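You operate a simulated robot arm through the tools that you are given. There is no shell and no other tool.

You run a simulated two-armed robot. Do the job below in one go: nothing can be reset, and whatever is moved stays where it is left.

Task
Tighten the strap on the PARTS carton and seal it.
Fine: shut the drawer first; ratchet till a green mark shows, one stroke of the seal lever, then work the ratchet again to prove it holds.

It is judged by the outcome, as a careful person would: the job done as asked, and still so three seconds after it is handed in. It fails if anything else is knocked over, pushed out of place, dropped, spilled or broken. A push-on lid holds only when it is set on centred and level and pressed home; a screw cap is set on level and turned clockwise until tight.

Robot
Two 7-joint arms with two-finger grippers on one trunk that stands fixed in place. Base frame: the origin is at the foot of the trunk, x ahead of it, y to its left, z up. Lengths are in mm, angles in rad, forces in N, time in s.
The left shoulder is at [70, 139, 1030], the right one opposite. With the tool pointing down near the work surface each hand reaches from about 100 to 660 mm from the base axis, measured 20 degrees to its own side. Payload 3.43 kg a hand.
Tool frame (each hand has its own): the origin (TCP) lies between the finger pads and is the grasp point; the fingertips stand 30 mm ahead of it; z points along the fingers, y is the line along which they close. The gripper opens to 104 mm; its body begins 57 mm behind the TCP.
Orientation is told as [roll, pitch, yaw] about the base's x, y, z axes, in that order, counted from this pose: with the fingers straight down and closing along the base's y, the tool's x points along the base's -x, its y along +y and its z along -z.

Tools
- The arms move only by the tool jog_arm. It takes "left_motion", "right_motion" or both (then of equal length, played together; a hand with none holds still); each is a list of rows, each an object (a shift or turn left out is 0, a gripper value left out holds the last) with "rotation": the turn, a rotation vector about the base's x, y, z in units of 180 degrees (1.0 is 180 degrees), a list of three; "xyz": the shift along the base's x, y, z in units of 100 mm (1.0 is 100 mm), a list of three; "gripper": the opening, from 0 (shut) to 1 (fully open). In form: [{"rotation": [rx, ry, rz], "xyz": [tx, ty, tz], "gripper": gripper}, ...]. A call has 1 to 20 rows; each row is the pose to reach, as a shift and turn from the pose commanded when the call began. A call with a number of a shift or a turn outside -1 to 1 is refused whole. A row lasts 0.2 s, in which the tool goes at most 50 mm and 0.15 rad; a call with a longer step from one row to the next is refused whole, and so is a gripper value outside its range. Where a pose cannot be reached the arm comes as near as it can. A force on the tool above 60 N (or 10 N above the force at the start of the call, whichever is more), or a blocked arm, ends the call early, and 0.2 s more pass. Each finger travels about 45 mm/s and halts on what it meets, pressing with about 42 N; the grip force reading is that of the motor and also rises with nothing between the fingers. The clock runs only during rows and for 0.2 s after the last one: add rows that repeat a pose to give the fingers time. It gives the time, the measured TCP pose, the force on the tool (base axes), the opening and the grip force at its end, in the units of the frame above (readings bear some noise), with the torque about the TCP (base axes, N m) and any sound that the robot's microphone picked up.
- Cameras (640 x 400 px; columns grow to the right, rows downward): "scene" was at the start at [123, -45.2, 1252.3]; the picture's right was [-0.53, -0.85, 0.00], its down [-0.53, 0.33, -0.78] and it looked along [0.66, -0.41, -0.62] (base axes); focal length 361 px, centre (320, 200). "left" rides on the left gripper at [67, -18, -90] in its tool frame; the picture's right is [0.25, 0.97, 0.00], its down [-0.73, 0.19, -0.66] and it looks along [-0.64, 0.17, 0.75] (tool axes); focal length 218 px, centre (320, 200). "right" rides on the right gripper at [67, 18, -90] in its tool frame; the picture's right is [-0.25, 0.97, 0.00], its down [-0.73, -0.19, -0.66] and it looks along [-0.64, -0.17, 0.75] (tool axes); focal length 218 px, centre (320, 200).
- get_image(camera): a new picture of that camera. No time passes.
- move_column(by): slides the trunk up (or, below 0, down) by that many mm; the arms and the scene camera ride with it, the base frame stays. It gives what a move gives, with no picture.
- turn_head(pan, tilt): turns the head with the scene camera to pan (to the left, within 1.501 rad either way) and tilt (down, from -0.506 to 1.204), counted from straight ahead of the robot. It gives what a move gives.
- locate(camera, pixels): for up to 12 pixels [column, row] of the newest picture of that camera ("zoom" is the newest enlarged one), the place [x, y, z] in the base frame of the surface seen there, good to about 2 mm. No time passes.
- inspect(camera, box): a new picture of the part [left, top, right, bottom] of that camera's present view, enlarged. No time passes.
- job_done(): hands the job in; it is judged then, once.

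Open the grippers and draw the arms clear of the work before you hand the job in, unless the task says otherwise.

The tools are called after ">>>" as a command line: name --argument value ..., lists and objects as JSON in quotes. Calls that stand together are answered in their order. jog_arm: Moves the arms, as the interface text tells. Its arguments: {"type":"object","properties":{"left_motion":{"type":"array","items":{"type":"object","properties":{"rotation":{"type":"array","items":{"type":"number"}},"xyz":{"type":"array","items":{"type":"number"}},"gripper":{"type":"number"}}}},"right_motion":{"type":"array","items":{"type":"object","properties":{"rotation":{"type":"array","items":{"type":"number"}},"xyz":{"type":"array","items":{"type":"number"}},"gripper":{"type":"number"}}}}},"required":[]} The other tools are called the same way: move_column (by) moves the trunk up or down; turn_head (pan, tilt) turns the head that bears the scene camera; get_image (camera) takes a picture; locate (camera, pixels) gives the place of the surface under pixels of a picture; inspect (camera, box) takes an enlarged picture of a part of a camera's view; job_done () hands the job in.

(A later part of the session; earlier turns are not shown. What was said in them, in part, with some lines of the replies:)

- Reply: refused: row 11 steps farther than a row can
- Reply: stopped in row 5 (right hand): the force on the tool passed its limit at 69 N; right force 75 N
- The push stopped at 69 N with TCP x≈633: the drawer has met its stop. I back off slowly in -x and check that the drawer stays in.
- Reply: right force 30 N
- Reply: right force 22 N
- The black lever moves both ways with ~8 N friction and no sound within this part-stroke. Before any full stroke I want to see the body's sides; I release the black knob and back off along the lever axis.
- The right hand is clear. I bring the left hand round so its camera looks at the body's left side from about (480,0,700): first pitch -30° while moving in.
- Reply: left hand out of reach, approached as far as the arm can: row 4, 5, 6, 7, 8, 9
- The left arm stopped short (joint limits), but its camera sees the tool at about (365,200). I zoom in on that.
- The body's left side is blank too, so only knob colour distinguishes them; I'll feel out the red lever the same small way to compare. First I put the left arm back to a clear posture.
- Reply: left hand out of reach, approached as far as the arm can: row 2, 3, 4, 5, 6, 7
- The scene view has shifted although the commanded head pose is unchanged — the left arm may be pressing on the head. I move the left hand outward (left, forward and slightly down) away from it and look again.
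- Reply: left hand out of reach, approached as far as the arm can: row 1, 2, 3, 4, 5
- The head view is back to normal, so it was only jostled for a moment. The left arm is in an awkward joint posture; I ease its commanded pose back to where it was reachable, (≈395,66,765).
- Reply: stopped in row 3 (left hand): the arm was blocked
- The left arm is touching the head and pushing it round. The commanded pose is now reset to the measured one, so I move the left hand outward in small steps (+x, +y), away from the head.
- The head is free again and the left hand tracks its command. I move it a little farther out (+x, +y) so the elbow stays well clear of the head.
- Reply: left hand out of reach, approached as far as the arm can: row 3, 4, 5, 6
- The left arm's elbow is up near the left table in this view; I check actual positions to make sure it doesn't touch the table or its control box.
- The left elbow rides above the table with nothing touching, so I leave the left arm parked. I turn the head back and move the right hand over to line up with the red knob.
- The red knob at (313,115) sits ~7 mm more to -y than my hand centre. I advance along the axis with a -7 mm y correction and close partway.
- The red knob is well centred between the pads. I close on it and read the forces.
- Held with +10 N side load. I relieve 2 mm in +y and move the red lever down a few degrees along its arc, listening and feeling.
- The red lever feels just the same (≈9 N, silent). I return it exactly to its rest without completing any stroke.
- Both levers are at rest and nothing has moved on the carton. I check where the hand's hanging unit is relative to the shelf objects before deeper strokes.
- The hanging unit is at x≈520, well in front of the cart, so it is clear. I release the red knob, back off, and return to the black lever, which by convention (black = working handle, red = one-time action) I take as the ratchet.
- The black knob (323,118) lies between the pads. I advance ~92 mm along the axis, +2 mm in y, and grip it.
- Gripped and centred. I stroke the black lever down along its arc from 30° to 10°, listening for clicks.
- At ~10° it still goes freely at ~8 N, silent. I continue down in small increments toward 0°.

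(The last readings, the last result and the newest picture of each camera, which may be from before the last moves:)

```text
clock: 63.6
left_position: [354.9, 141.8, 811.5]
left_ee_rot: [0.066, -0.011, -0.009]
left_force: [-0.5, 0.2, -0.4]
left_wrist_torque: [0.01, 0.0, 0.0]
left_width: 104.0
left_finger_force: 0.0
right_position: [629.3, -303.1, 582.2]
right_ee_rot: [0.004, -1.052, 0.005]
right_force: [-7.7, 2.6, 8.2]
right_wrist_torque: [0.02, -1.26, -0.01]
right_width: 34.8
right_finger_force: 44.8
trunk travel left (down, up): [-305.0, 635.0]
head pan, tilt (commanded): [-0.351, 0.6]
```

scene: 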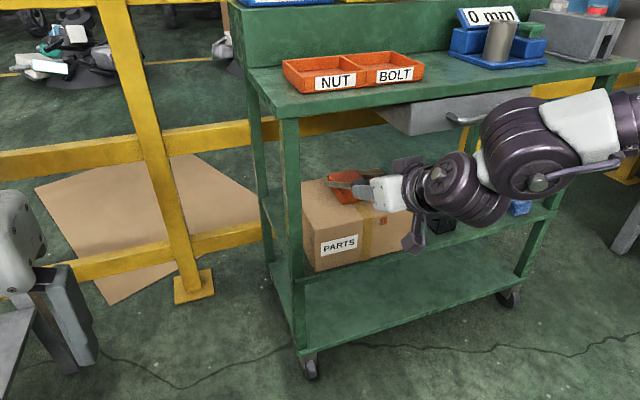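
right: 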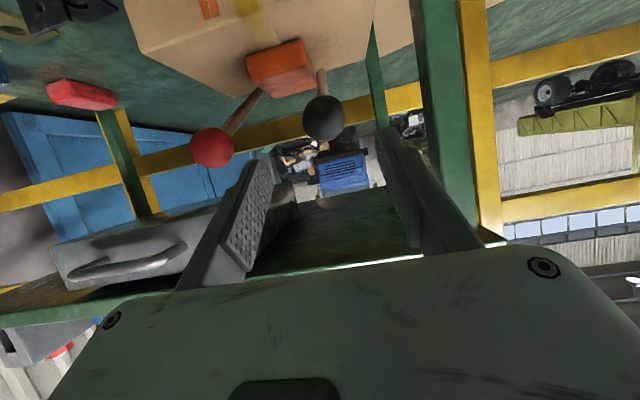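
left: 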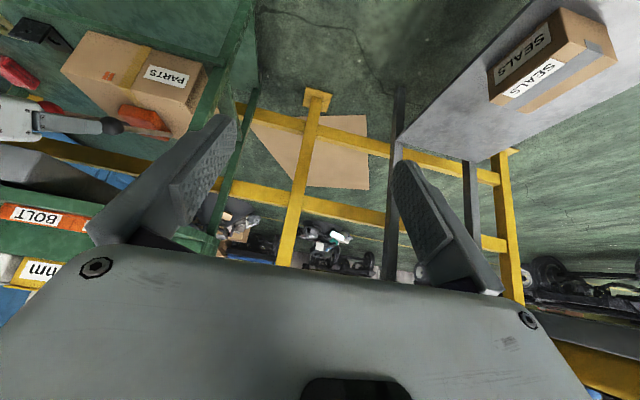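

At ~0° (30° of travel) still silent and ~11 N. I look at the strap, bars and carton before going further.

>>> get_image --camera "right"

>>> get_image --camera "scene"

>>> inspect --camera "right" --box '[120, 0, 360, 150]'

```text
taken
```

right: 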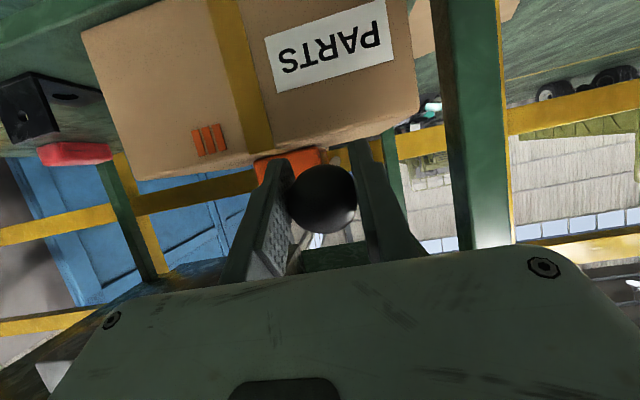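

```text
taken
```

scene: 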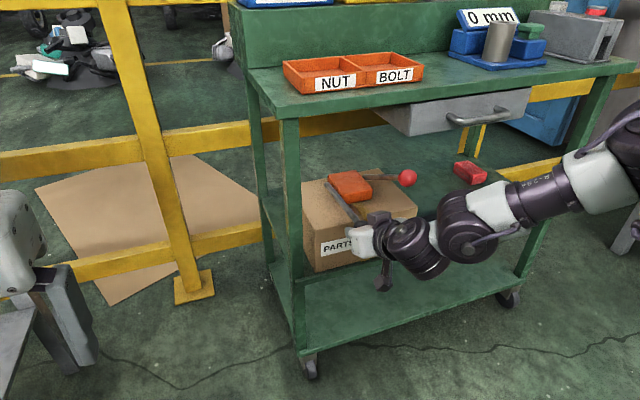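

```text
2.67 times, centred on (240, 75) of right
```

zoom: 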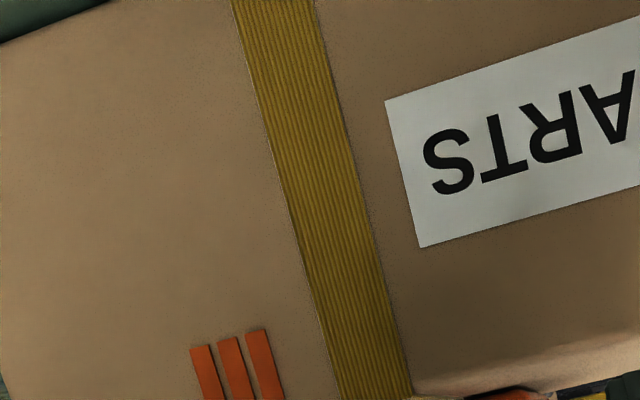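

A third orange bar has appeared beside the first two (≈(210,140) in the right view), so the black lever is indeed the ratchet and the bars are its gauge. I return the lever to rest along the arc and look at the bars again.

>>> jog_arm --right_motion '[{"xyz": [0.007, 0, 0.08]}, {"xyz": [0.01, 0, 0.155]}, {"xyz": [0.017, 0, 0.233]}, {"xyz": [0.027, 0, 0.31]}, {"xyz": [0.042, 0, 0.386]}, {"xyz": [0.061, 0, 0.461]}, {"xyz": [0.083, 0, 0.536]}, {"xyz": [0.108, 0, 0.61]}, {"xyz": [0.136, 0, 0.683]}, {"xyz": [0.167, 0, 0.754]}, {"xyz": [0.2, 0, 0.82]}, {"xyz": [0.227, 0, 0.874]}]'

>>> get_image --camera "right"

>>> get_image --camera "scene"

```text
clock: 66.2
left_position: [357.3, 142.1, 811.1]
left_ee_rot: [0.067, -0.008, -0.01]
left_force: [0.3, 0.1, 0.0]
left_wrist_torque: [-0.02, 0.0, 0.0]
left_width: 103.9
left_finger_force: 0.0
right_position: [652.5, -303.1, 667.9]
right_ee_rot: [0.004, -1.049, 0.004]
right_force: [-0.6, 3.6, -5.0]
right_wrist_torque: [0.07, 1.19, 0.01]
right_width: 35.1
right_finger_force: 44.7
trunk travel left (down, up): [-305.0, 635.0]
head pan, tilt (commanded): [-0.351, 0.6]
```

```text
taken
```

right: 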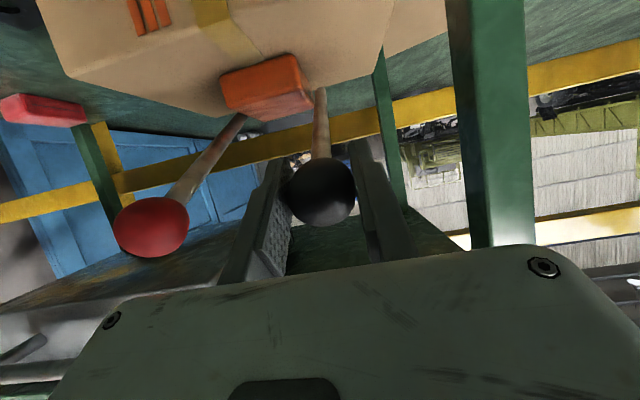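

```text
taken
```

scene: 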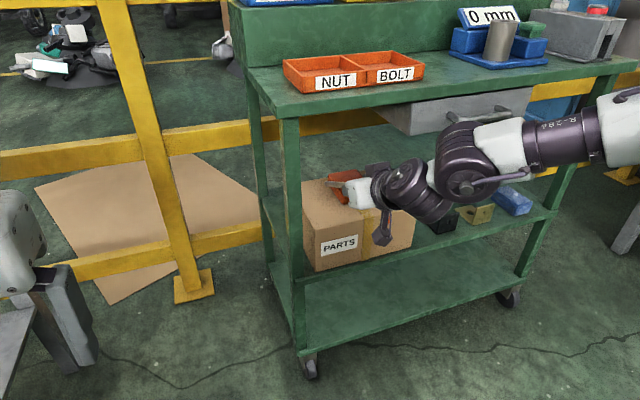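

Three orange bars stay shown (150,15) with the lever back at rest. I make the second stroke, first to 10°, and look.

>>> jog_arm --right_motion '[{"xyz": [-0.03, 0, -0.06]}, {"xyz": [-0.066, 0, -0.128]}, {"xyz": [-0.097, 0, -0.2]}, {"xyz": [-0.125, 0, -0.272]}, {"xyz": [-0.15, 0, -0.346]}, {"xyz": [-0.172, 0, -0.421]}, {"xyz": [-0.19, 0, -0.496]}, {"xyz": [-0.206, 0, -0.572]}]'

>>> get_image --camera "right"

```text
clock: 68.0
left_position: [356.6, 141.1, 811.7]
left_ee_rot: [0.066, -0.009, -0.01]
left_force: [0.4, -0.4, 0.3]
left_wrist_torque: [-0.01, 0.02, 0.02]
left_width: 104.4
left_finger_force: 0.1
right_position: [631.0, -302.4, 612.8]
right_ee_rot: [0.003, -1.053, 0.007]
right_force: [2.4, -0.3, 7.3]
right_wrist_torque: [0.24, -1.2, 0.11]
right_width: 35.1
right_finger_force: 44.7
trunk travel left (down, up): [-305.0, 635.0]
head pan, tilt (commanded): [-0.351, 0.6]
```

```text
taken
```

right: 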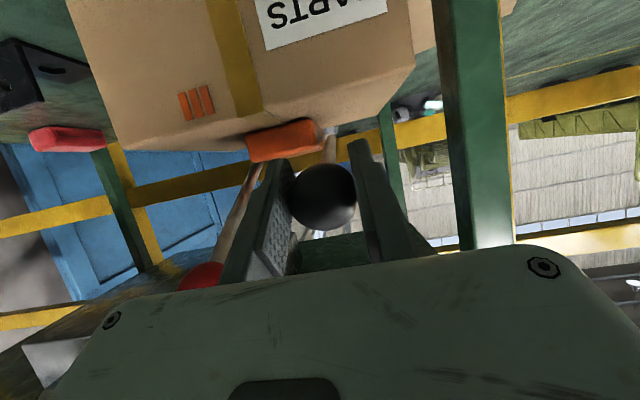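

Still three orange bars at (195,102) with the lever at 10°. I continue to about 0° in small steps.

>>> jog_arm --right_motion '[{"xyz": [-0.01, 0, -0.078]}, {"xyz": [-0.018, 0, -0.155]}, {"xyz": [-0.022, 0, -0.233]}, {"xyz": [-0.024, 0, -0.31]}]'

>>> get_image --camera "right"

>>> inspect --camera "right" --box '[160, 100, 280, 175]'

```text
clock: 69.0
left_position: [355.6, 141.3, 810.6]
left_ee_rot: [0.067, -0.012, -0.011]
left_force: [0.4, 0.2, -0.3]
left_wrist_torque: [0.01, -0.04, -0.03]
left_width: 104.0
left_finger_force: 0.0
right_position: [628.2, -302.6, 581.9]
right_ee_rot: [0.002, -1.05, 0.006]
right_force: [-9.0, 0.3, 7.7]
right_wrist_torque: [0.04, -1.2, 0.01]
right_width: 35.1
right_finger_force: 45.1
trunk travel left (down, up): [-305.0, 635.0]
head pan, tilt (commanded): [-0.351, 0.6]
```

```text
taken
```

right: 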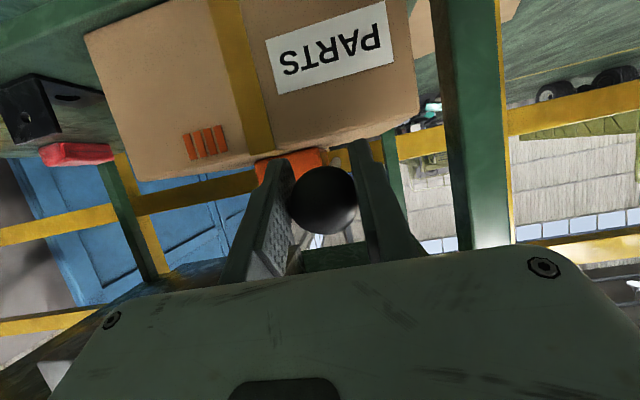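

```text
5.33 times, centred on (220, 138) of right
```

zoom: 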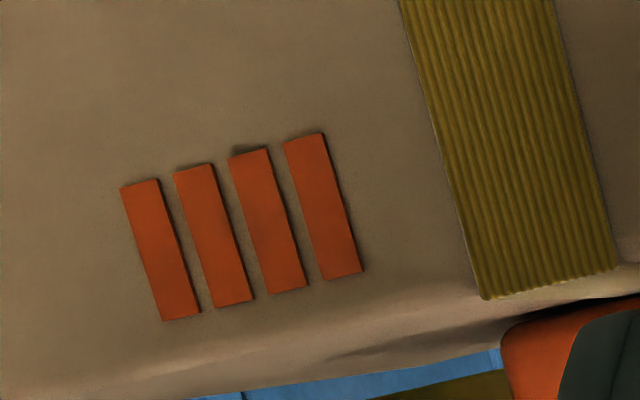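

Four bars now: each stroke adds one between 10° and 0°. I return to rest and stroke again down to 10° in the next call, checking as I go.

>>> jog_arm --right_motion '[{"xyz": [0.004, 0, 0.08]}, {"xyz": [0.008, 0, 0.155]}, {"xyz": [0.015, 0, 0.233]}, {"xyz": [0.026, 0, 0.31]}, {"xyz": [0.041, 0, 0.386]}, {"xyz": [0.06, 0, 0.461]}, {"xyz": [0.082, 0, 0.536]}, {"xyz": [0.107, 0, 0.61]}, {"xyz": [0.135, 0, 0.683]}, {"xyz": [0.166, 0, 0.754]}, {"xyz": [0.2, 0, 0.82]}, {"xyz": [0.23, 0, 0.88]}]'

>>> jog_arm --right_motion '[{"xyz": [-0.03, 0, -0.06]}, {"xyz": [-0.066, 0, -0.128]}, {"xyz": [-0.097, 0, -0.2]}, {"xyz": [-0.125, 0, -0.272]}, {"xyz": [-0.15, 0, -0.346]}, {"xyz": [-0.172, 0, -0.421]}, {"xyz": [-0.19, 0, -0.496]}, {"xyz": [-0.206, 0, -0.572]}]'

>>> get_image --camera "right"

```text
clock: 71.6
left_position: [357.3, 141.6, 809.2]
left_ee_rot: [0.066, -0.007, -0.009]
left_force: [-0.4, -0.6, 0.9]
left_wrist_torque: [0.0, -0.01, -0.02]
left_width: 103.7
left_finger_force: 0.1
right_position: [653.0, -301.8, 666.9]
right_ee_rot: [0.004, -1.049, 0.003]
right_force: [-3.7, 5.2, -8.4]
right_wrist_torque: [0.01, 0.08, -0.03]
right_width: 35.0
right_finger_force: 44.5
trunk travel left (down, up): [-305.0, 635.0]
head pan, tilt (commanded): [-0.351, 0.6]
```

```text
clock: 73.4
left_position: [355.3, 140.0, 811.7]
left_ee_rot: [0.066, -0.008, -0.01]
left_force: [1.2, -0.1, 0.0]
left_wrist_torque: [0.0, -0.01, -0.01]
left_width: 104.2
left_finger_force: 0.1
right_position: [631.9, -303.5, 611.3]
right_ee_rot: [0.002, -1.049, 0.006]
right_force: [-1.2, -1.4, 7.9]
right_wrist_torque: [0.27, -1.22, 0.09]
right_width: 35.1
right_finger_force: 45.1
trunk travel left (down, up): [-305.0, 635.0]
head pan, tilt (commanded): [-0.351, 0.6]
```

```text
taken
```

right: 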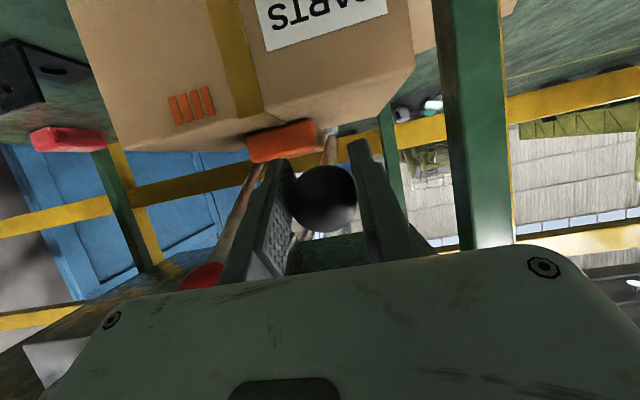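

Four orange bars still at (190,105), lever at 10° on the third stroke. I finish the stroke to ~0° and check the marks.

>>> jog_arm --right_motion '[{"xyz": [-0.01, 0, -0.078]}, {"xyz": [-0.018, 0, -0.155]}, {"xyz": [-0.024, 0, -0.233]}, {"xyz": [-0.026, 0, -0.31]}]'

>>> inspect --camera "right" --box '[140, 90, 300, 190]'

```text
clock: 74.4
left_position: [356.3, 142.3, 812.1]
left_ee_rot: [0.064, -0.011, -0.009]
left_force: [0.1, -0.5, -0.6]
left_wrist_torque: [-0.01, 0.0, 0.01]
left_width: 103.9
left_finger_force: 0.1
right_position: [628.4, -302.2, 580.1]
right_ee_rot: [0.002, -1.052, 0.008]
right_force: [-9.4, -0.3, 7.7]
right_wrist_torque: [0.05, -1.22, 0.03]
right_width: 34.8
right_finger_force: 45.5
trunk travel left (down, up): [-305.0, 635.0]
head pan, tilt (commanded): [-0.351, 0.6]
```

```text
4.00 times, centred on (220, 140) of right
```

zoom: 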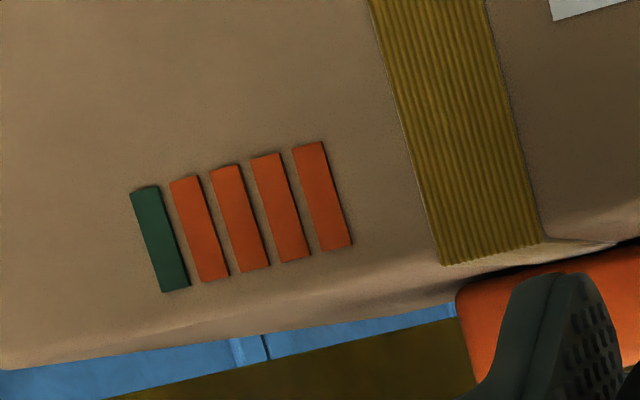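

A green mark (fifth bar) now shows, so I stop ratcheting here. I return the black lever to rest and release it.

>>> jog_arm --right_motion '[{"xyz": [0.004, 0, 0.08]}, {"xyz": [0.008, 0, 0.155]}, {"xyz": [0.015, 0, 0.233]}, {"xyz": [0.026, 0, 0.31]}, {"xyz": [0.041, 0, 0.386]}, {"xyz": [0.06, 0, 0.461]}, {"xyz": [0.082, 0, 0.536]}, {"xyz": [0.107, 0, 0.61]}, {"xyz": [0.135, 0, 0.683]}, {"xyz": [0.166, 0, 0.754]}, {"xyz": [0.2, 0, 0.82]}, {"xyz": [0.23, 0, 0.88]}]'

>>> get_image --camera "right"

```text
clock: 77.0
left_position: [357.2, 141.7, 811.6]
left_ee_rot: [0.067, -0.006, -0.011]
left_force: [0.1, -0.1, -0.1]
left_wrist_torque: [0.02, 0.01, -0.02]
left_width: 103.9
left_finger_force: 0.0
right_position: [652.1, -303.4, 665.4]
right_ee_rot: [0.003, -1.048, 0.004]
right_force: [-6.0, 4.5, -10.6]
right_wrist_torque: [0.03, -0.31, -0.09]
right_width: 34.7
right_finger_force: 44.5
trunk travel left (down, up): [-305.0, 635.0]
head pan, tilt (commanded): [-0.351, 0.6]
```

```text
taken
```

right: 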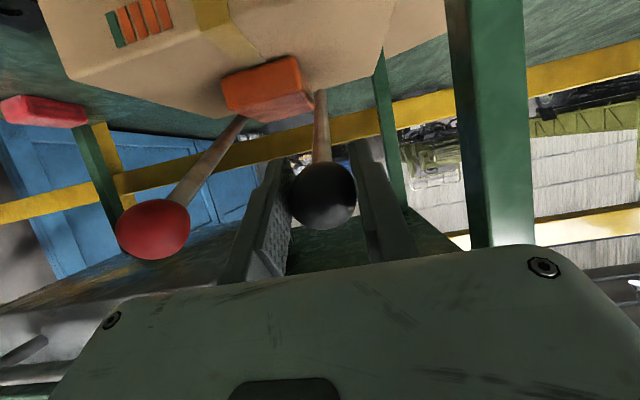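

The green mark holds with the lever at rest. I release the black knob, back off, and move across to the red (seal) lever.

>>> jog_arm --right_motion '[{"gripper": 0.6}, {"gripper": 0.65}, {"gripper": 0.65}, {"xyz": [-0.3, 0, 0.17]}, {"xyz": [-0.6, 0, 0.34]}, {"xyz": [-0.8, 0, 0.46]}, {"xyz": [-0.8, -0.4, 0.46]}, {"xyz": [-0.8, -0.8, 0.46]}, {"xyz": [-0.8, -1.0, 0.46]}, {"xyz": [-0.8, -1.0, 0.46]}]'

>>> get_image --camera "right"

>>> inspect --camera "scene" --box '[300, 150, 460, 260]'

```text
clock: 79.2
left_position: [357.3, 142.1, 810.7]
left_ee_rot: [0.066, -0.006, -0.009]
left_force: [0.1, 0.7, -0.4]
left_wrist_torque: [-0.02, -0.04, 0.02]
left_width: 104.2
left_finger_force: 0.0
right_position: [571.5, -402.5, 712.4]
right_ee_rot: [0.003, -1.052, 0.002]
right_force: [0.1, 0.6, 0.3]
right_wrist_torque: [-0.01, 0.01, -0.01]
right_width: 67.6
right_finger_force: 0.0
trunk travel left (down, up): [-305.0, 635.0]
head pan, tilt (commanded): [-0.351, 0.6]
```

```text
taken
```

right: 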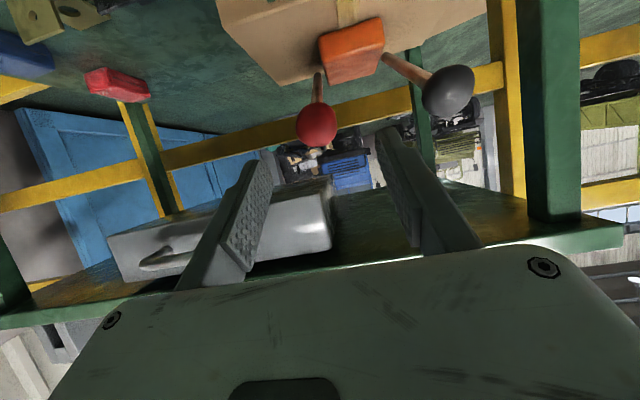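

```text
3.64 times, centred on (380, 205) of scene
```

zoom: 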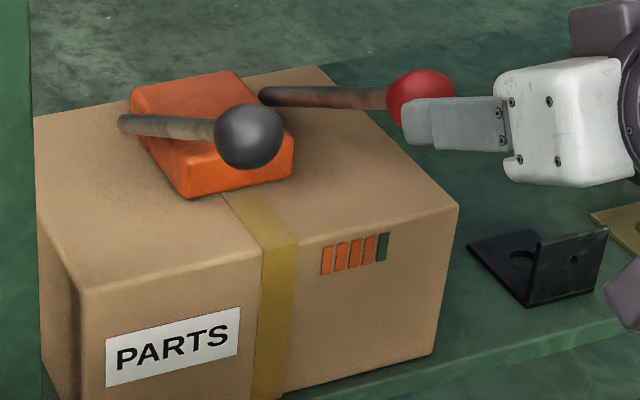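

Four orange bars and one green, carton unmoved, black lever at rest. I advance onto the red knob (317,125) and grip it.

>>> jog_arm --right_motion '[{"xyz": [0.3, -0.04, -0.16]}, {"xyz": [0.58, -0.045, -0.3]}, {"xyz": [0.83, -0.045, -0.435]}, {"xyz": [0.83, -0.045, -0.435], "gripper": 0.4}, {"xyz": [0.83, -0.045, -0.435], "gripper": 0.4}, {"xyz": [0.83, -0.045, -0.435], "gripper": 0.2}, {"xyz": [0.83, -0.045, -0.435], "gripper": 0.2}, {"xyz": [0.83, -0.045, -0.435], "gripper": 0.2}]'

>>> get_image --camera "right"

```text
clock: 81.0
left_position: [356.7, 140.8, 811.4]
left_ee_rot: [0.067, -0.009, -0.009]
left_force: [0.8, 0.2, -0.7]
left_wrist_torque: [-0.02, 0.01, -0.03]
left_width: 104.0
left_finger_force: 0.1
right_position: [656.6, -406.7, 669.5]
right_ee_rot: [0.007, -1.048, 0.002]
right_force: [3.0, 5.1, -1.4]
right_wrist_torque: [0.19, -0.1, 0.05]
right_width: 34.8
right_finger_force: 45.5
trunk travel left (down, up): [-305.0, 635.0]
head pan, tilt (commanded): [-0.351, 0.6]
```

```text
taken
```

right: 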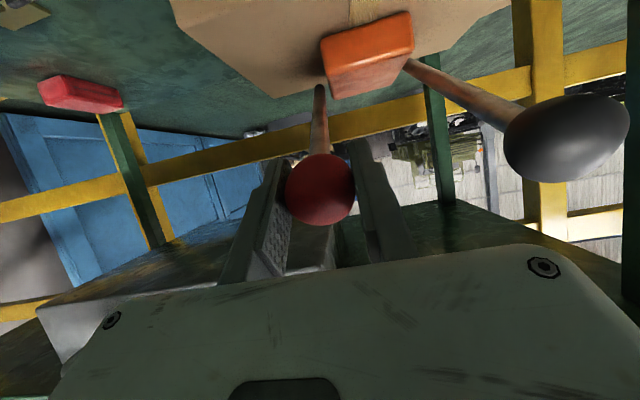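

Gripped, light side load. I make the one seal stroke: down along the arc to about 0° in a single smooth motion.

>>> jog_arm --right_motion '[{"xyz": [-0.03, 0.01, -0.06]}, {"xyz": [-0.066, 0.01, -0.128]}, {"xyz": [-0.099, 0.01, -0.2]}, {"xyz": [-0.13, 0.01, -0.272]}, {"xyz": [-0.157, 0.01, -0.346]}, {"xyz": [-0.18, 0.01, -0.421]}, {"xyz": [-0.2, 0.01, -0.496]}, {"xyz": [-0.22, 0.01, -0.572]}, {"xyz": [-0.234, 0.01, -0.65]}, {"xyz": [-0.244, 0.01, -0.727]}, {"xyz": [-0.25, 0.01, -0.805]}, {"xyz": [-0.252, 0.01, -0.885]}]'

>>> get_image --camera "right"

>>> inspect --camera "scene" --box '[300, 150, 460, 260]'

```text
clock: 83.6
left_position: [354.8, 140.8, 812.3]
left_ee_rot: [0.066, -0.009, -0.011]
left_force: [-0.1, 0.0, 0.3]
left_wrist_torque: [0.03, 0.01, 0.01]
left_width: 104.2
left_finger_force: 0.1
right_position: [628.6, -408.1, 583.1]
right_ee_rot: [0.003, -1.05, 0.002]
right_force: [-2.3, -4.5, 8.1]
right_wrist_torque: [0.24, -1.08, -0.04]
right_width: 34.7
right_finger_force: 45.3
trunk travel left (down, up): [-305.0, 635.0]
head pan, tilt (commanded): [-0.351, 0.6]
```

```text
taken
```

right: 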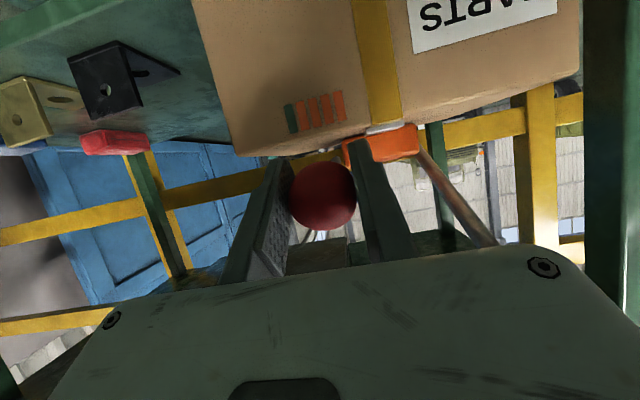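

```text
3.64 times, centred on (380, 205) of scene
```

zoom: 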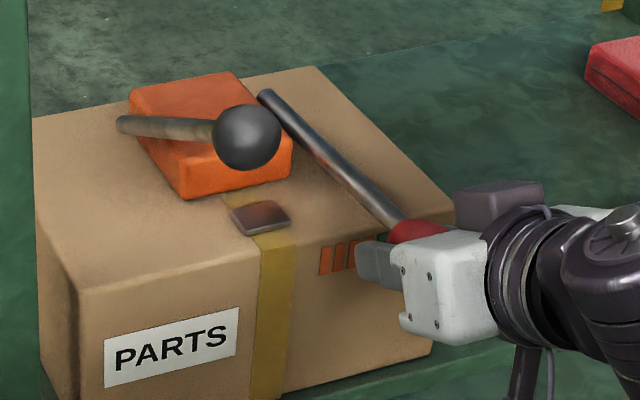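

A metal seal has appeared on the strap (zoom (260,218)); the seal stroke took. I return the red lever to rest along the same arc.

>>> jog_arm --right_motion '[{"xyz": [0.002, 0, 0.08]}, {"xyz": [0.008, 0, 0.155]}, {"xyz": [0.018, 0, 0.233]}, {"xyz": [0.031, 0, 0.31]}, {"xyz": [0.048, 0, 0.386]}, {"xyz": [0.068, 0, 0.461]}, {"xyz": [0.09, 0, 0.536]}, {"xyz": [0.118, 0, 0.61]}, {"xyz": [0.148, 0, 0.683]}, {"xyz": [0.18, 0, 0.754]}, {"xyz": [0.215, 0, 0.82]}, {"xyz": [0.24, 0, 0.865]}]'

>>> inspect --camera "scene" --box '[300, 150, 460, 260]'

```text
clock: 86.2
left_position: [357.5, 141.0, 810.5]
left_ee_rot: [0.069, -0.008, -0.009]
left_force: [-0.2, 0.0, -1.0]
left_wrist_torque: [-0.03, -0.01, -0.01]
left_width: 104.3
left_finger_force: 0.1
right_position: [655.1, -406.8, 667.5]
right_ee_rot: [0.003, -1.049, 0.002]
right_force: [-6.4, -4.8, -3.5]
right_wrist_torque: [0.07, 1.28, 0.02]
right_width: 34.9
right_finger_force: 45.0
trunk travel left (down, up): [-305.0, 635.0]
head pan, tilt (commanded): [-0.351, 0.6]
```

```text
3.64 times, centred on (380, 205) of scene
```

zoom: 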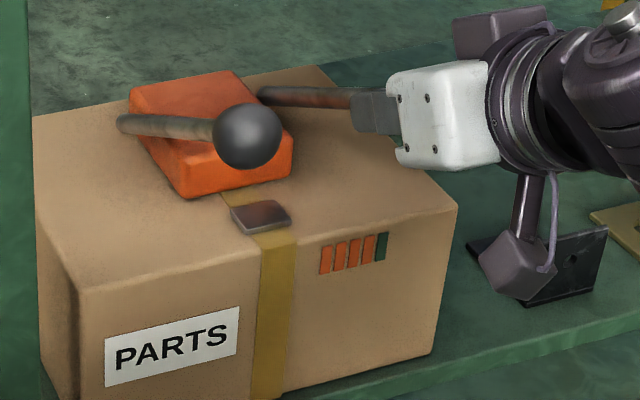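

The seal sits on the strap and the green mark remains; red lever is back at rest. I release it and move across to the black ratchet lever for the proving stroke.

>>> jog_arm --right_motion '[{"gripper": 0.6}, {"gripper": 0.65}, {"gripper": 0.65}, {"xyz": [-0.3, 0, 0.17]}, {"xyz": [-0.6, 0, 0.34]}, {"xyz": [-0.8, 0, 0.46]}, {"xyz": [-0.8, 0.4, 0.46]}, {"xyz": [-0.8, 0.8, 0.46]}, {"xyz": [-0.8, 1.0, 0.46]}, {"xyz": [-0.8, 1.0, 0.46]}]'

>>> get_image --camera "right"

```text
clock: 88.4
left_position: [357.0, 141.0, 811.4]
left_ee_rot: [0.067, -0.006, -0.013]
left_force: [0.9, 0.5, 0.7]
left_wrist_torque: [-0.01, -0.03, 0.05]
left_width: 104.1
left_finger_force: 0.1
right_position: [573.7, -307.0, 713.4]
right_ee_rot: [0.006, -1.05, 0.001]
right_force: [0.2, -0.8, -1.1]
right_wrist_torque: [0.01, 0.02, -0.02]
right_width: 67.6
right_finger_force: 0.0
trunk travel left (down, up): [-305.0, 635.0]
head pan, tilt (commanded): [-0.351, 0.6]
```

```text
taken
```

right: 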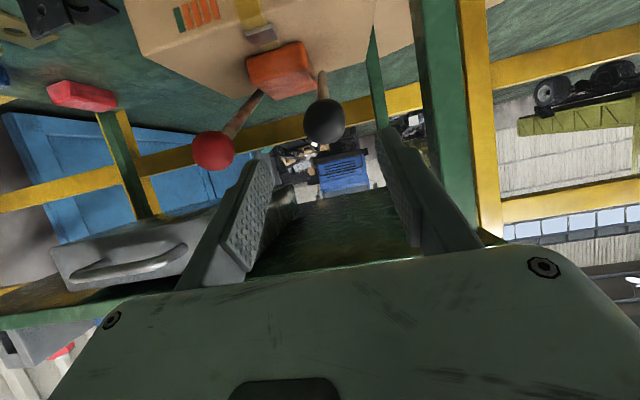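

The black knob (323,121) is in line. I advance onto it and grip.

>>> jog_arm --right_motion '[{"xyz": [0.3, 0.03, -0.16]}, {"xyz": [0.57, 0.03, -0.3]}, {"xyz": [0.805, 0.03, -0.445]}, {"xyz": [0.805, 0.03, -0.445], "gripper": 0.4}, {"xyz": [0.805, 0.03, -0.445], "gripper": 0.4}, {"xyz": [0.805, 0.03, -0.445], "gripper": 0.2}, {"xyz": [0.805, 0.03, -0.445], "gripper": 0.2}, {"xyz": [0.805, 0.03, -0.445], "gripper": 0.2}]'

```text
clock: 90.2
left_position: [356.5, 141.1, 810.4]
left_ee_rot: [0.068, -0.007, -0.008]
left_force: [0.6, -0.5, -0.7]
left_wrist_torque: [-0.01, -0.02, -0.04]
left_width: 103.8
left_finger_force: 0.2
right_position: [655.5, -302.7, 668.7]
right_ee_rot: [0.004, -1.049, 0.004]
right_force: [3.3, 0.8, -2.3]
right_wrist_torque: [0.15, -0.06, 0.06]
right_width: 35.1
right_finger_force: 45.1
trunk travel left (down, up): [-305.0, 635.0]
head pan, tilt (commanded): [-0.351, 0.6]
```

The knob is held and centred. I work the ratchet one proving stroke: down along the arc, first to 10°, watching force and marks.

>>> jog_arm --right_motion '[{"xyz": [-0.03, 0, -0.06]}, {"xyz": [-0.066, 0, -0.128]}, {"xyz": [-0.098, 0, -0.2]}, {"xyz": [-0.128, 0, -0.272]}, {"xyz": [-0.154, 0, -0.346]}, {"xyz": [-0.177, 0, -0.421]}, {"xyz": [-0.196, 0, -0.496]}, {"xyz": [-0.213, 0, -0.572]}]'

>>> get_image --camera "right"

```text
clock: 92.0
left_position: [356.1, 140.4, 811.6]
left_ee_rot: [0.066, -0.009, -0.01]
left_force: [0.6, 0.0, -0.2]
left_wrist_torque: [0.0, 0.0, 0.0]
left_width: 103.9
left_finger_force: 0.0
right_position: [632.4, -301.8, 612.5]
right_ee_rot: [0.005, -1.051, 0.003]
right_force: [1.4, -1.1, 7.5]
right_wrist_torque: [0.24, -1.04, 0.03]
right_width: 34.8
right_finger_force: 44.3
trunk travel left (down, up): [-305.0, 635.0]
head pan, tilt (commanded): [-0.351, 0.6]
```

```text
taken
```

right: 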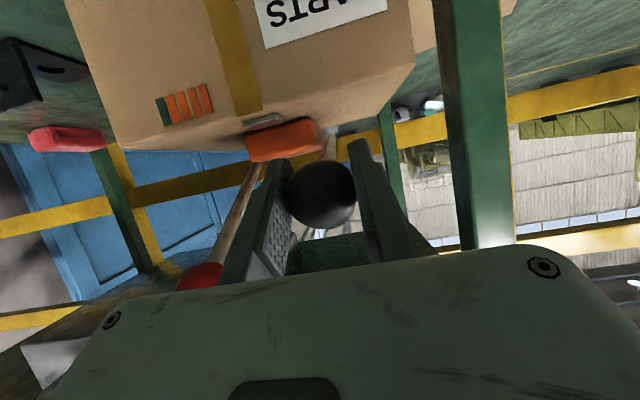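

The seal is in place under the tool and the marks are unchanged at 10°. I complete the proving stroke to ~0°.

>>> jog_arm --right_motion '[{"xyz": [-0.01, 0, -0.078]}, {"xyz": [-0.018, 0, -0.155]}, {"xyz": [-0.024, 0, -0.233]}, {"xyz": [-0.026, 0, -0.315]}]'

>>> inspect --camera "right" --box '[140, 80, 332, 200]'

>>> inspect --camera "scene" --box '[300, 150, 460, 260]'

```text
clock: 93.0
left_position: [355.1, 141.0, 810.6]
left_ee_rot: [0.066, -0.009, -0.008]
left_force: [-0.1, 0.1, 0.1]
left_wrist_torque: [0.03, 0.03, 0.0]
left_width: 103.9
left_finger_force: 0.0
right_position: [629.5, -302.2, 581.9]
right_ee_rot: [0.001, -1.049, 0.005]
right_force: [-7.4, 1.3, 9.2]
right_wrist_torque: [0.02, -1.18, 0.01]
right_width: 35.1
right_finger_force: 44.8
trunk travel left (down, up): [-305.0, 635.0]
head pan, tilt (commanded): [-0.351, 0.6]
```

```text
3.33 times, centred on (236, 140) of right
```

zoom: 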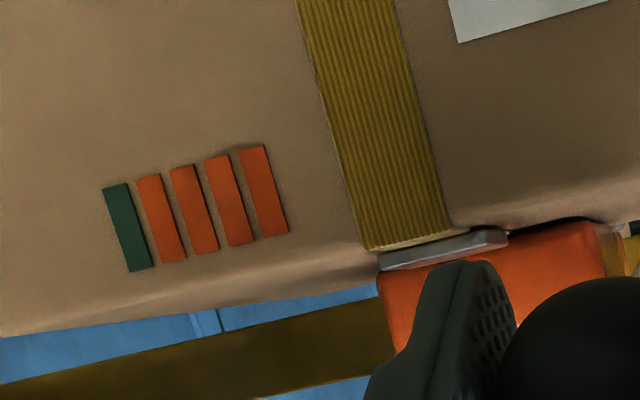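

```text
3.64 times, centred on (380, 205) of scene
```

zoom: 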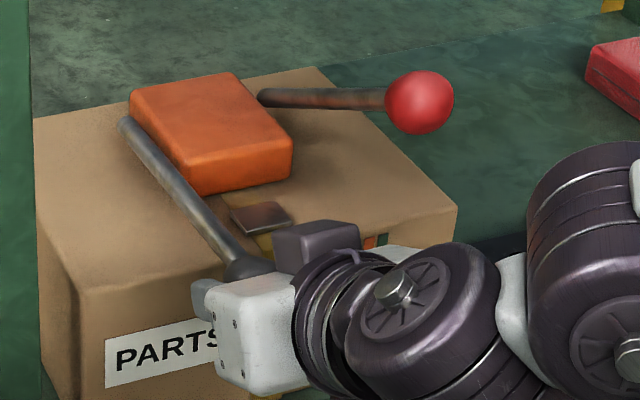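

The marks are unchanged (four orange, one green) after a full stroke, so the seal holds. I go a few millimetres deeper for margin, then return the lever to rest.

>>> jog_arm --right_motion '[{"xyz": [-0.002, 0, -0.04]}, {"xyz": [-0.002, 0, -0.08]}, {"xyz": [-0.002, 0, -0.08]}]'

>>> inspect --camera "right" --box '[140, 80, 332, 200]'

```text
clock: 93.8
left_position: [354.0, 141.0, 813.4]
left_ee_rot: [0.066, -0.013, -0.011]
left_force: [-0.2, 0.3, -0.8]
left_wrist_torque: [0.01, 0.0, 0.0]
left_width: 104.0
left_finger_force: 0.1
right_position: [628.8, -303.4, 576.6]
right_ee_rot: [0.001, -1.056, 0.006]
right_force: [-10.0, -1.2, 21.4]
right_wrist_torque: [-0.01, 0.73, 0.18]
right_width: 35.1
right_finger_force: 45.2
trunk travel left (down, up): [-305.0, 635.0]
head pan, tilt (commanded): [-0.351, 0.6]
```

```text
3.33 times, centred on (236, 140) of right
```

zoom: 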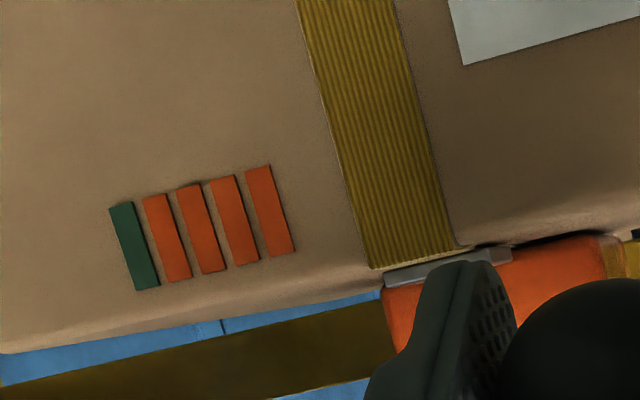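

The lever met its lower stop (21 N at z≈577) and the marks are unchanged: the seal holds. I return the lever up to rest along the arc.

>>> jog_arm --right_motion '[{"xyz": [0.0, 0, 0.08]}, {"xyz": [0.004, 0, 0.16]}, {"xyz": [0.01, 0, 0.237]}, {"xyz": [0.018, 0, 0.315]}, {"xyz": [0.029, 0, 0.392]}, {"xyz": [0.044, 0, 0.468]}, {"xyz": [0.063, 0, 0.543]}, {"xyz": [0.086, 0, 0.618]}, {"xyz": [0.112, 0, 0.692]}, {"xyz": [0.14, 0, 0.765]}, {"xyz": [0.172, 0, 0.836]}, {"xyz": [0.206, 0, 0.905]}, {"xyz": [0.235, 0, 0.96]}]'

>>> get_image --camera "right"

>>> inspect --camera "scene" --box '[300, 150, 460, 260]'

```text
clock: 96.6
left_position: [358.1, 140.8, 811.0]
left_ee_rot: [0.067, -0.006, -0.009]
left_force: [-0.3, -0.7, 0.8]
left_wrist_torque: [0.01, 0.01, 0.01]
left_width: 103.8
left_finger_force: 0.0
right_position: [655.1, -303.3, 667.6]
right_ee_rot: [0.003, -1.049, 0.004]
right_force: [-3.1, 5.4, -7.4]
right_wrist_torque: [-0.01, 0.42, -0.03]
right_width: 35.0
right_finger_force: 45.0
trunk travel left (down, up): [-305.0, 635.0]
head pan, tilt (commanded): [-0.351, 0.6]
```

```text
taken
```

right: 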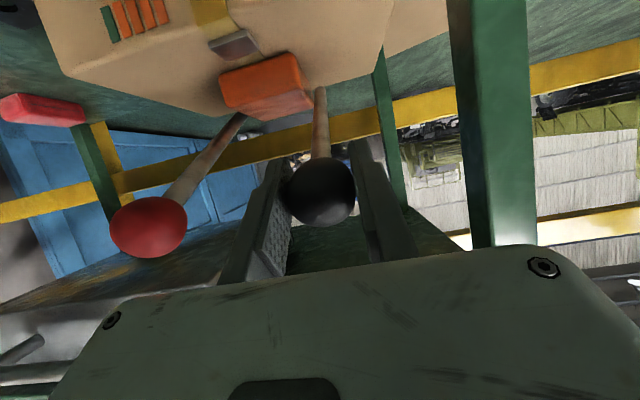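

```text
3.64 times, centred on (380, 205) of scene
```

zoom: 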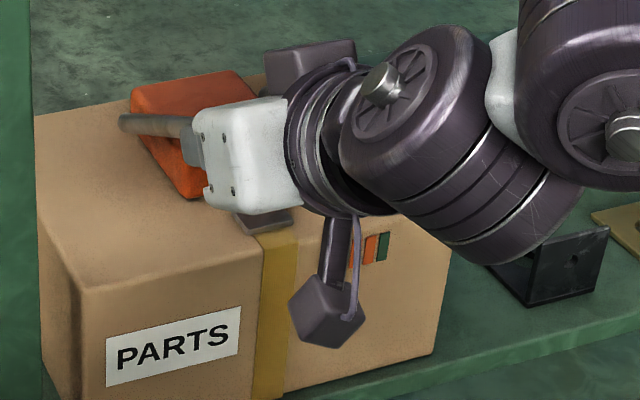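

Everything is in order: seal on the strap, green mark showing, lever at rest. I open the fingers and draw the right hand back clear of the cart.

>>> jog_arm --right_motion '[{"gripper": 0.6}, {"gripper": 0.65}, {"gripper": 0.65}, {"xyz": [-0.3, 0, 0.17]}, {"xyz": [-0.6, 0, 0.34]}, {"xyz": [-0.95, 0, 0.54], "gripper": 1.0}, {"xyz": [-1.0, 0, 0.57]}, {"xyz": [-1.0, 0, 0.57]}]'

>>> jog_arm --right_motion '[{"xyz": [-0.4, -0.1, 0]}, {"xyz": [-0.8, -0.3, 0]}, {"xyz": [-1.0, -0.6, 0]}, {"xyz": [-1.0, -0.8, 0]}, {"xyz": [-1.0, -0.8, 0]}]'

>>> get_image --camera "scene"

>>> inspect --camera "scene" --box '[300, 150, 460, 260]'

```text
clock: 98.4
left_position: [356.8, 142.3, 812.6]
left_ee_rot: [0.066, -0.006, -0.009]
left_force: [0.6, 0.3, 0.9]
left_wrist_torque: [-0.01, 0.02, -0.01]
left_width: 103.8
left_finger_force: 0.0
right_position: [553.6, -304.2, 725.6]
right_ee_rot: [0.003, -1.05, 0.005]
right_force: [0.4, 0.7, -0.3]
right_wrist_torque: [-0.01, -0.01, -0.01]
right_width: 103.9
right_finger_force: 0.0
trunk travel left (down, up): [-305.0, 635.0]
head pan, tilt (commanded): [-0.351, 0.6]
```

```text
clock: 99.6
left_position: [357.2, 141.7, 810.3]
left_ee_rot: [0.068, -0.009, -0.009]
left_force: [-0.4, -0.3, 0.3]
left_wrist_torque: [-0.02, -0.01, 0.02]
left_width: 103.8
left_finger_force: 0.0
right_position: [455.2, -382.7, 726.0]
right_ee_rot: [0.002, -1.052, 0.004]
right_force: [-0.3, 0.5, -0.7]
right_wrist_torque: [-0.02, 0.01, -0.02]
right_width: 104.4
right_finger_force: 0.2
right hand out of reach, approached as far as the arm can: row 2, 3
trunk travel left (down, up): [-305.0, 635.0]
head pan, tilt (commanded): [-0.351, 0.6]
```

```text
taken
```

scene: 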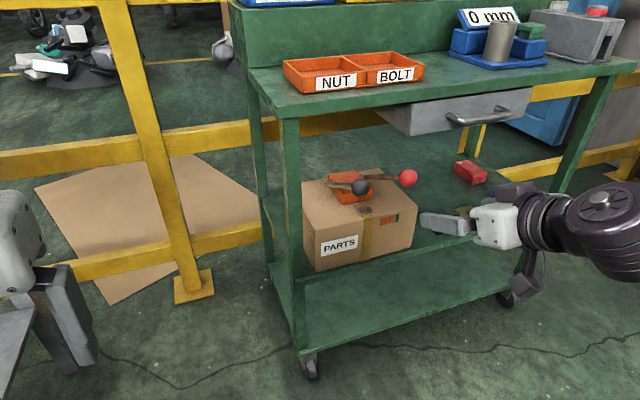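

```text
3.64 times, centred on (380, 205) of scene
```

zoom: 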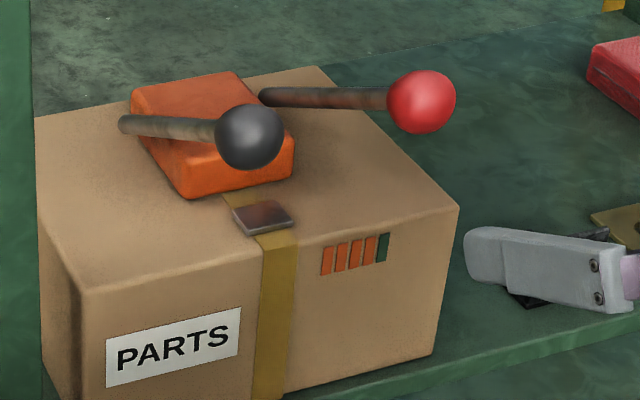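

Carton, seal and green mark look right. I check that the drawer is still fully shut and the carton has not shifted.

>>> locate --camera "scene" --pixels '[[420, 118], [480, 122], [410, 128], [520, 100], [313, 268], [413, 245], [416, 208], [470, 172], [360, 186], [408, 178]]'

>>> inspect --camera "scene" --box '[360, 60, 640, 240]'

```text
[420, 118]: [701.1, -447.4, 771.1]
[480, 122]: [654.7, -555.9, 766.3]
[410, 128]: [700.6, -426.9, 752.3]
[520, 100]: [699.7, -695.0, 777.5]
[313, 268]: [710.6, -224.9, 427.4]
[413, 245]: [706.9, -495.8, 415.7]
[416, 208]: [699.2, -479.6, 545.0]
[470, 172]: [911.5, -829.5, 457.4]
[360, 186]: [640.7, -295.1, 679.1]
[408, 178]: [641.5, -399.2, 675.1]
```

```text
2.22 times, centred on (500, 150) of scene
```

zoom: 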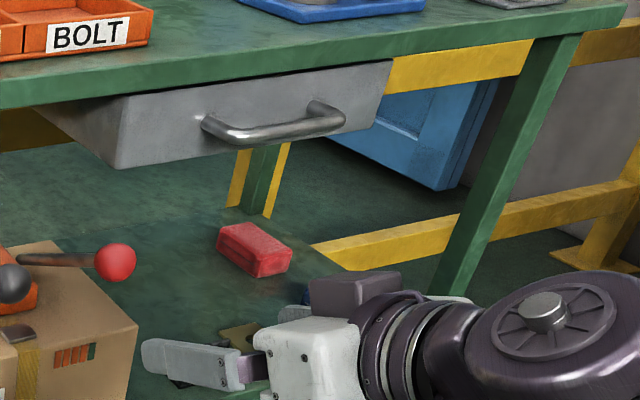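

The drawer face reads x≈700, flush with the legs, as after the push. To be sure it did not rebound a few millimetres off its stop, I'll do one gentle check push; first I bring the shut right hand back in line with the handle.

>>> jog_arm --right_motion '[{"xyz": [-0.1, -0.3, 0.1], "rotation": [0, -0.04, 0], "gripper": 0}, {"xyz": [-0.2, -0.6, 0.2], "rotation": [0, -0.08, 0]}, {"xyz": [-0.2, -0.9, 0.35], "rotation": [0, -0.12, 0]}, {"xyz": [-0.2, -1.0, 0.44], "rotation": [0, -0.15, 0]}, {"xyz": [-0.2, -1.0, 0.44], "rotation": [0, -0.167, 0]}]'

>>> jog_arm --right_motion '[{"xyz": [0, -0.4, 0]}, {"xyz": [0, -0.8, 0]}, {"xyz": [0.2, -0.85, 0]}, {"xyz": [0.6, -0.85, 0]}, {"xyz": [1.0, -0.85, 0]}, {"xyz": [1.0, -0.85, 0]}]'

>>> get_image --camera "scene"

```text
clock: 100.8
left_position: [357.6, 141.2, 811.6]
left_ee_rot: [0.067, -0.007, -0.008]
left_force: [-0.3, -0.6, 0.5]
left_wrist_torque: [0.0, 0.04, -0.04]
left_width: 103.8
left_finger_force: 0.0
right_position: [434.0, -484.5, 769.2]
right_ee_rot: [-2.76, -1.564, 2.767]
right_force: [0.2, -0.8, 1.3]
right_wrist_torque: [-0.01, 0.0, -0.03]
right_width: 0.0
right_finger_force: 3.0
trunk travel left (down, up): [-305.0, 635.0]
head pan, tilt (commanded): [-0.351, 0.6]
```

```text
clock: 102.2
left_position: [357.1, 141.4, 811.9]
left_ee_rot: [0.065, -0.011, -0.008]
left_force: [-0.9, 0.3, 0.1]
left_wrist_torque: [-0.02, 0.02, 0.02]
left_width: 103.6
left_finger_force: 0.0
right_position: [535.3, -569.7, 771.1]
right_ee_rot: [-2.766, -1.565, 2.772]
right_force: [-0.2, 0.3, -0.3]
right_wrist_torque: [-0.01, -0.02, -0.04]
right_width: 0.1
right_finger_force: 34.7
trunk travel left (down, up): [-305.0, 635.0]
head pan, tilt (commanded): [-0.351, 0.6]
```

```text
taken
```

scene: 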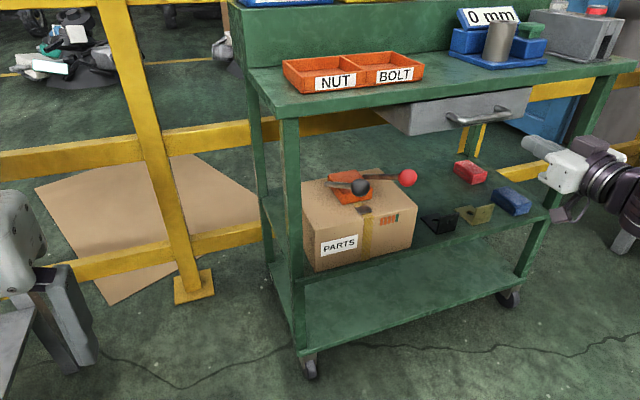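

Lined up at (535,-570,771). I move to just short of the handle bar (TCP x≈617), then creep in 2 mm steps.

>>> jog_arm --right_motion '[{"xyz": [0.3, 0, 0]}, {"xyz": [0.6, 0, 0]}, {"xyz": [0.8, 0, 0]}, {"xyz": [0.82, 0, 0]}, {"xyz": [0.84, 0, 0]}, {"xyz": [0.86, 0, 0]}, {"xyz": [0.88, 0, 0]}, {"xyz": [0.88, 0, 0]}]'

>>> inspect --camera "scene" --box '[370, 60, 560, 180]'

```text
clock: 104.0
left_position: [357.9, 140.5, 811.1]
left_ee_rot: [0.065, -0.008, -0.008]
left_force: [0.6, -0.2, -0.1]
left_wrist_torque: [-0.02, -0.03, 0.0]
left_width: 104.0
left_finger_force: 0.0
right_position: [624.1, -568.8, 770.1]
right_ee_rot: [-2.804, -1.565, 2.809]
right_force: [-0.8, -0.1, 0.4]
right_wrist_torque: [0.01, -0.02, -0.02]
right_width: 0.0
right_finger_force: 34.4
trunk travel left (down, up): [-305.0, 635.0]
head pan, tilt (commanded): [-0.351, 0.6]
```

```text
3.33 times, centred on (465, 120) of scene
```

zoom: 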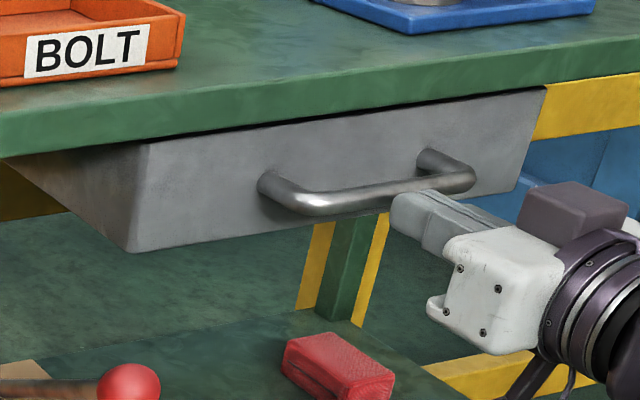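

The fingertips are at the bar with no load yet. I creep on in 1.5–2 mm steps to feel for the stop.

>>> jog_arm --right_motion '[{"xyz": [0.015, 0, 0]}, {"xyz": [0.03, 0, 0]}, {"xyz": [0.03, 0, 0]}]'

>>> jog_arm --right_motion '[{"xyz": [0.015, 0, 0]}, {"xyz": [0.03, 0, 0]}, {"xyz": [0.03, 0, 0]}]'

```text
clock: 104.8
left_position: [357.6, 141.2, 810.7]
left_ee_rot: [0.066, -0.007, -0.008]
left_force: [-0.3, 0.1, -0.3]
left_wrist_torque: [-0.03, 0.0, 0.02]
left_width: 103.8
left_finger_force: 0.0
right_position: [625.6, -569.4, 769.3]
right_ee_rot: [-2.73, -1.567, 2.732]
right_force: [-0.3, -0.2, 0.8]
right_wrist_torque: [0.0, -0.02, 0.0]
right_width: 0.0
right_finger_force: 34.9
trunk travel left (down, up): [-305.0, 635.0]
head pan, tilt (commanded): [-0.351, 0.6]
```

```text
clock: 105.6
left_position: [357.0, 141.7, 810.3]
left_ee_rot: [0.067, -0.007, -0.008]
left_force: [0.6, -1.0, 0.0]
left_wrist_torque: [0.01, 0.02, -0.02]
left_width: 104.1
left_finger_force: 0.1
right_position: [629.1, -568.0, 770.3]
right_ee_rot: [-2.853, -1.566, 2.858]
right_force: [-0.7, 0.0, 0.4]
right_wrist_torque: [0.02, 0.01, -0.03]
right_width: 0.0
right_finger_force: 34.6
trunk travel left (down, up): [-305.0, 635.0]
head pan, tilt (commanded): [-0.351, 0.6]
```

No load yet at TCP x=629. I keep creeping.

>>> jog_arm --right_motion '[{"xyz": [0.015, 0, 0]}, {"xyz": [0.03, 0, 0]}, {"xyz": [0.03, 0, 0]}]'

>>> jog_arm --right_motion '[{"xyz": [0.015, 0, 0]}, {"xyz": [0.03, 0, 0]}, {"xyz": [0.03, 0, 0]}]'

>>> inspect --camera "scene" --box '[370, 60, 560, 180]'

```text
clock: 106.4
left_position: [356.4, 141.1, 810.4]
left_ee_rot: [0.067, -0.007, -0.01]
left_force: [0.3, 0.7, 0.4]
left_wrist_torque: [0.0, 0.01, 0.01]
left_width: 104.0
left_finger_force: 0.1
right_position: [631.9, -569.4, 769.8]
right_ee_rot: [-2.711, -1.566, 2.719]
right_force: [0.8, 0.5, 0.0]
right_wrist_torque: [0.02, 0.0, 0.0]
right_width: 0.1
right_finger_force: 35.2
trunk travel left (down, up): [-305.0, 635.0]
head pan, tilt (commanded): [-0.351, 0.6]
```

```text
clock: 107.2
left_position: [356.6, 141.0, 811.4]
left_ee_rot: [0.067, -0.009, -0.01]
left_force: [0.4, -0.4, -0.4]
left_wrist_torque: [0.0, 0.01, 0.02]
left_width: 103.9
left_finger_force: 0.1
right_position: [632.6, -568.9, 770.8]
right_ee_rot: [-2.8, -1.568, 2.809]
right_force: [-9.6, 3.5, -3.6]
right_wrist_torque: [-0.01, 0.05, 0.13]
right_width: 6.2
right_finger_force: 34.7
trunk travel left (down, up): [-305.0, 635.0]
head pan, tilt (commanded): [-0.351, 0.6]
```

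```text
3.33 times, centred on (465, 120) of scene
```

zoom: 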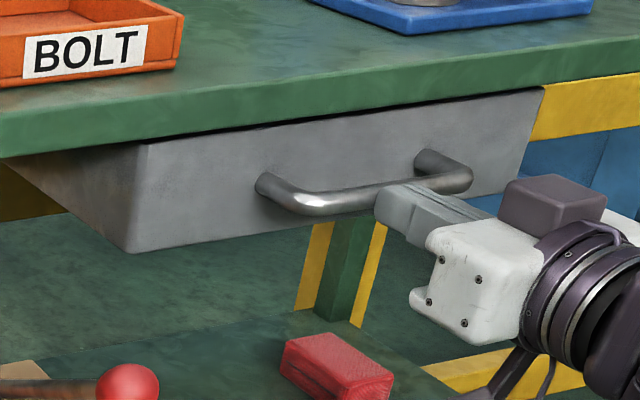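

Contact came at TCP x≈632.6 — the same place as the first stop — and the drawer did not move, so it is fully shut. I back straight out, then open the gripper clear of the cart.

>>> jog_arm --right_motion '[{"xyz": [-0.05, 0, 0]}, {"xyz": [-0.15, 0, 0]}, {"xyz": [-0.4, 0, 0]}, {"xyz": [-0.7, 0, 0]}, {"xyz": [-1.0, 0, 0]}, {"xyz": [-1.0, 0, 0], "gripper": 0.5}, {"xyz": [-1.0, 0, 0], "gripper": 1.0}]'

>>> jog_arm --right_motion '[{"xyz": [-0.4, 0, 0], "gripper": 1.0}, {"xyz": [-0.8, 0, 0]}, {"xyz": [-1.0, 0.1, 0]}, {"xyz": [-1.0, 0.1, 0]}, {"xyz": [-1.0, 0.1, 0]}]'

>>> get_image --camera "scene"

>>> inspect --camera "scene" --box '[290, 70, 550, 280]'

```text
clock: 108.8
left_position: [356.7, 141.2, 811.4]
left_ee_rot: [0.065, -0.006, -0.008]
left_force: [-0.5, 0.1, 0.6]
left_wrist_torque: [0.0, 0.01, 0.0]
left_width: 104.0
left_finger_force: 0.0
right_position: [533.0, -568.2, 769.9]
right_ee_rot: [-2.81, -1.565, 2.817]
right_force: [-1.0, -1.1, -0.5]
right_wrist_torque: [0.02, -0.01, -0.02]
right_width: 50.8
right_finger_force: 0.0
trunk travel left (down, up): [-305.0, 635.0]
head pan, tilt (commanded): [-0.351, 0.6]
```

```text
clock: 110.0
left_position: [357.7, 140.5, 811.8]
left_ee_rot: [0.068, -0.007, -0.008]
left_force: [-0.1, -0.8, 0.5]
left_wrist_torque: [-0.01, 0.0, 0.02]
left_width: 104.2
left_finger_force: 0.0
right_position: [433.9, -558.0, 770.3]
right_ee_rot: [-2.771, -1.565, 2.777]
right_force: [-0.1, 0.4, 0.2]
right_wrist_torque: [0.0, 0.0, 0.0]
right_width: 104.2
right_finger_force: 0.2
trunk travel left (down, up): [-305.0, 635.0]
head pan, tilt (commanded): [-0.351, 0.6]
```

```text
taken
```

scene: 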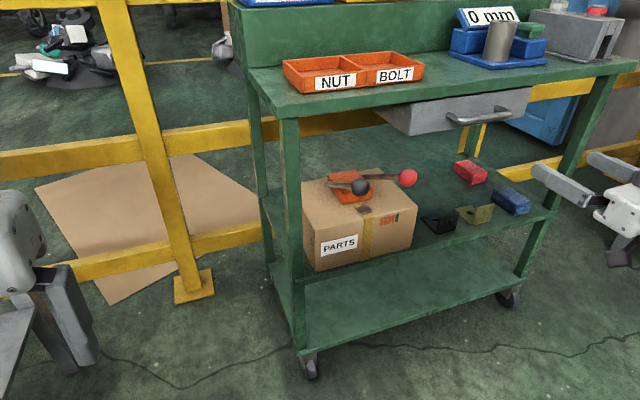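

```text
1.90 times, centred on (420, 175) of scene
```

zoom: 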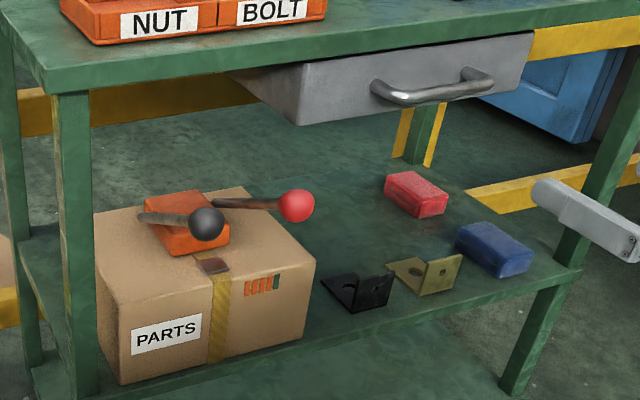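

The drawer is shut and the strap is sealed with the green mark showing. Both levers are at rest, nothing else on the cart has moved, and both grippers are open and clear of the work. I hand the job in.

>>> job_done

```text
The job is handed in.
```

The strap on the PARTS carton is tightened and sealed, the seal held when I tested it, and the job is handed in.

- **Drawer:** I pushed it shut until it met its stop. A second gentle push at the end confirmed it was fully in.
- **Ratchet:** Neither lever was labelled. I moved both a few degrees to compare them, but they felt the same. I then stroked the black lever, and the gauge on the carton gained a bar, which showed it was the ratchet. Three strokes brought up the green mark, and I stopped there.
- **Seal:** I gave the red lever one full stroke and a metal seal appeared on the strap. My earlier test of that lever was only about 5 degrees and was returned to rest, so it did not count as a stroke.
- **Proof:** I worked the ratchet once more, down to its lower stop. The gauge did not change: four orange bars and one green.

The carton and the other items on the cart look undisturbed. At one point the left arm pressed against the robot's own head and turned the camera, but the view came back to normal. Both grippers are open and clear of the work.
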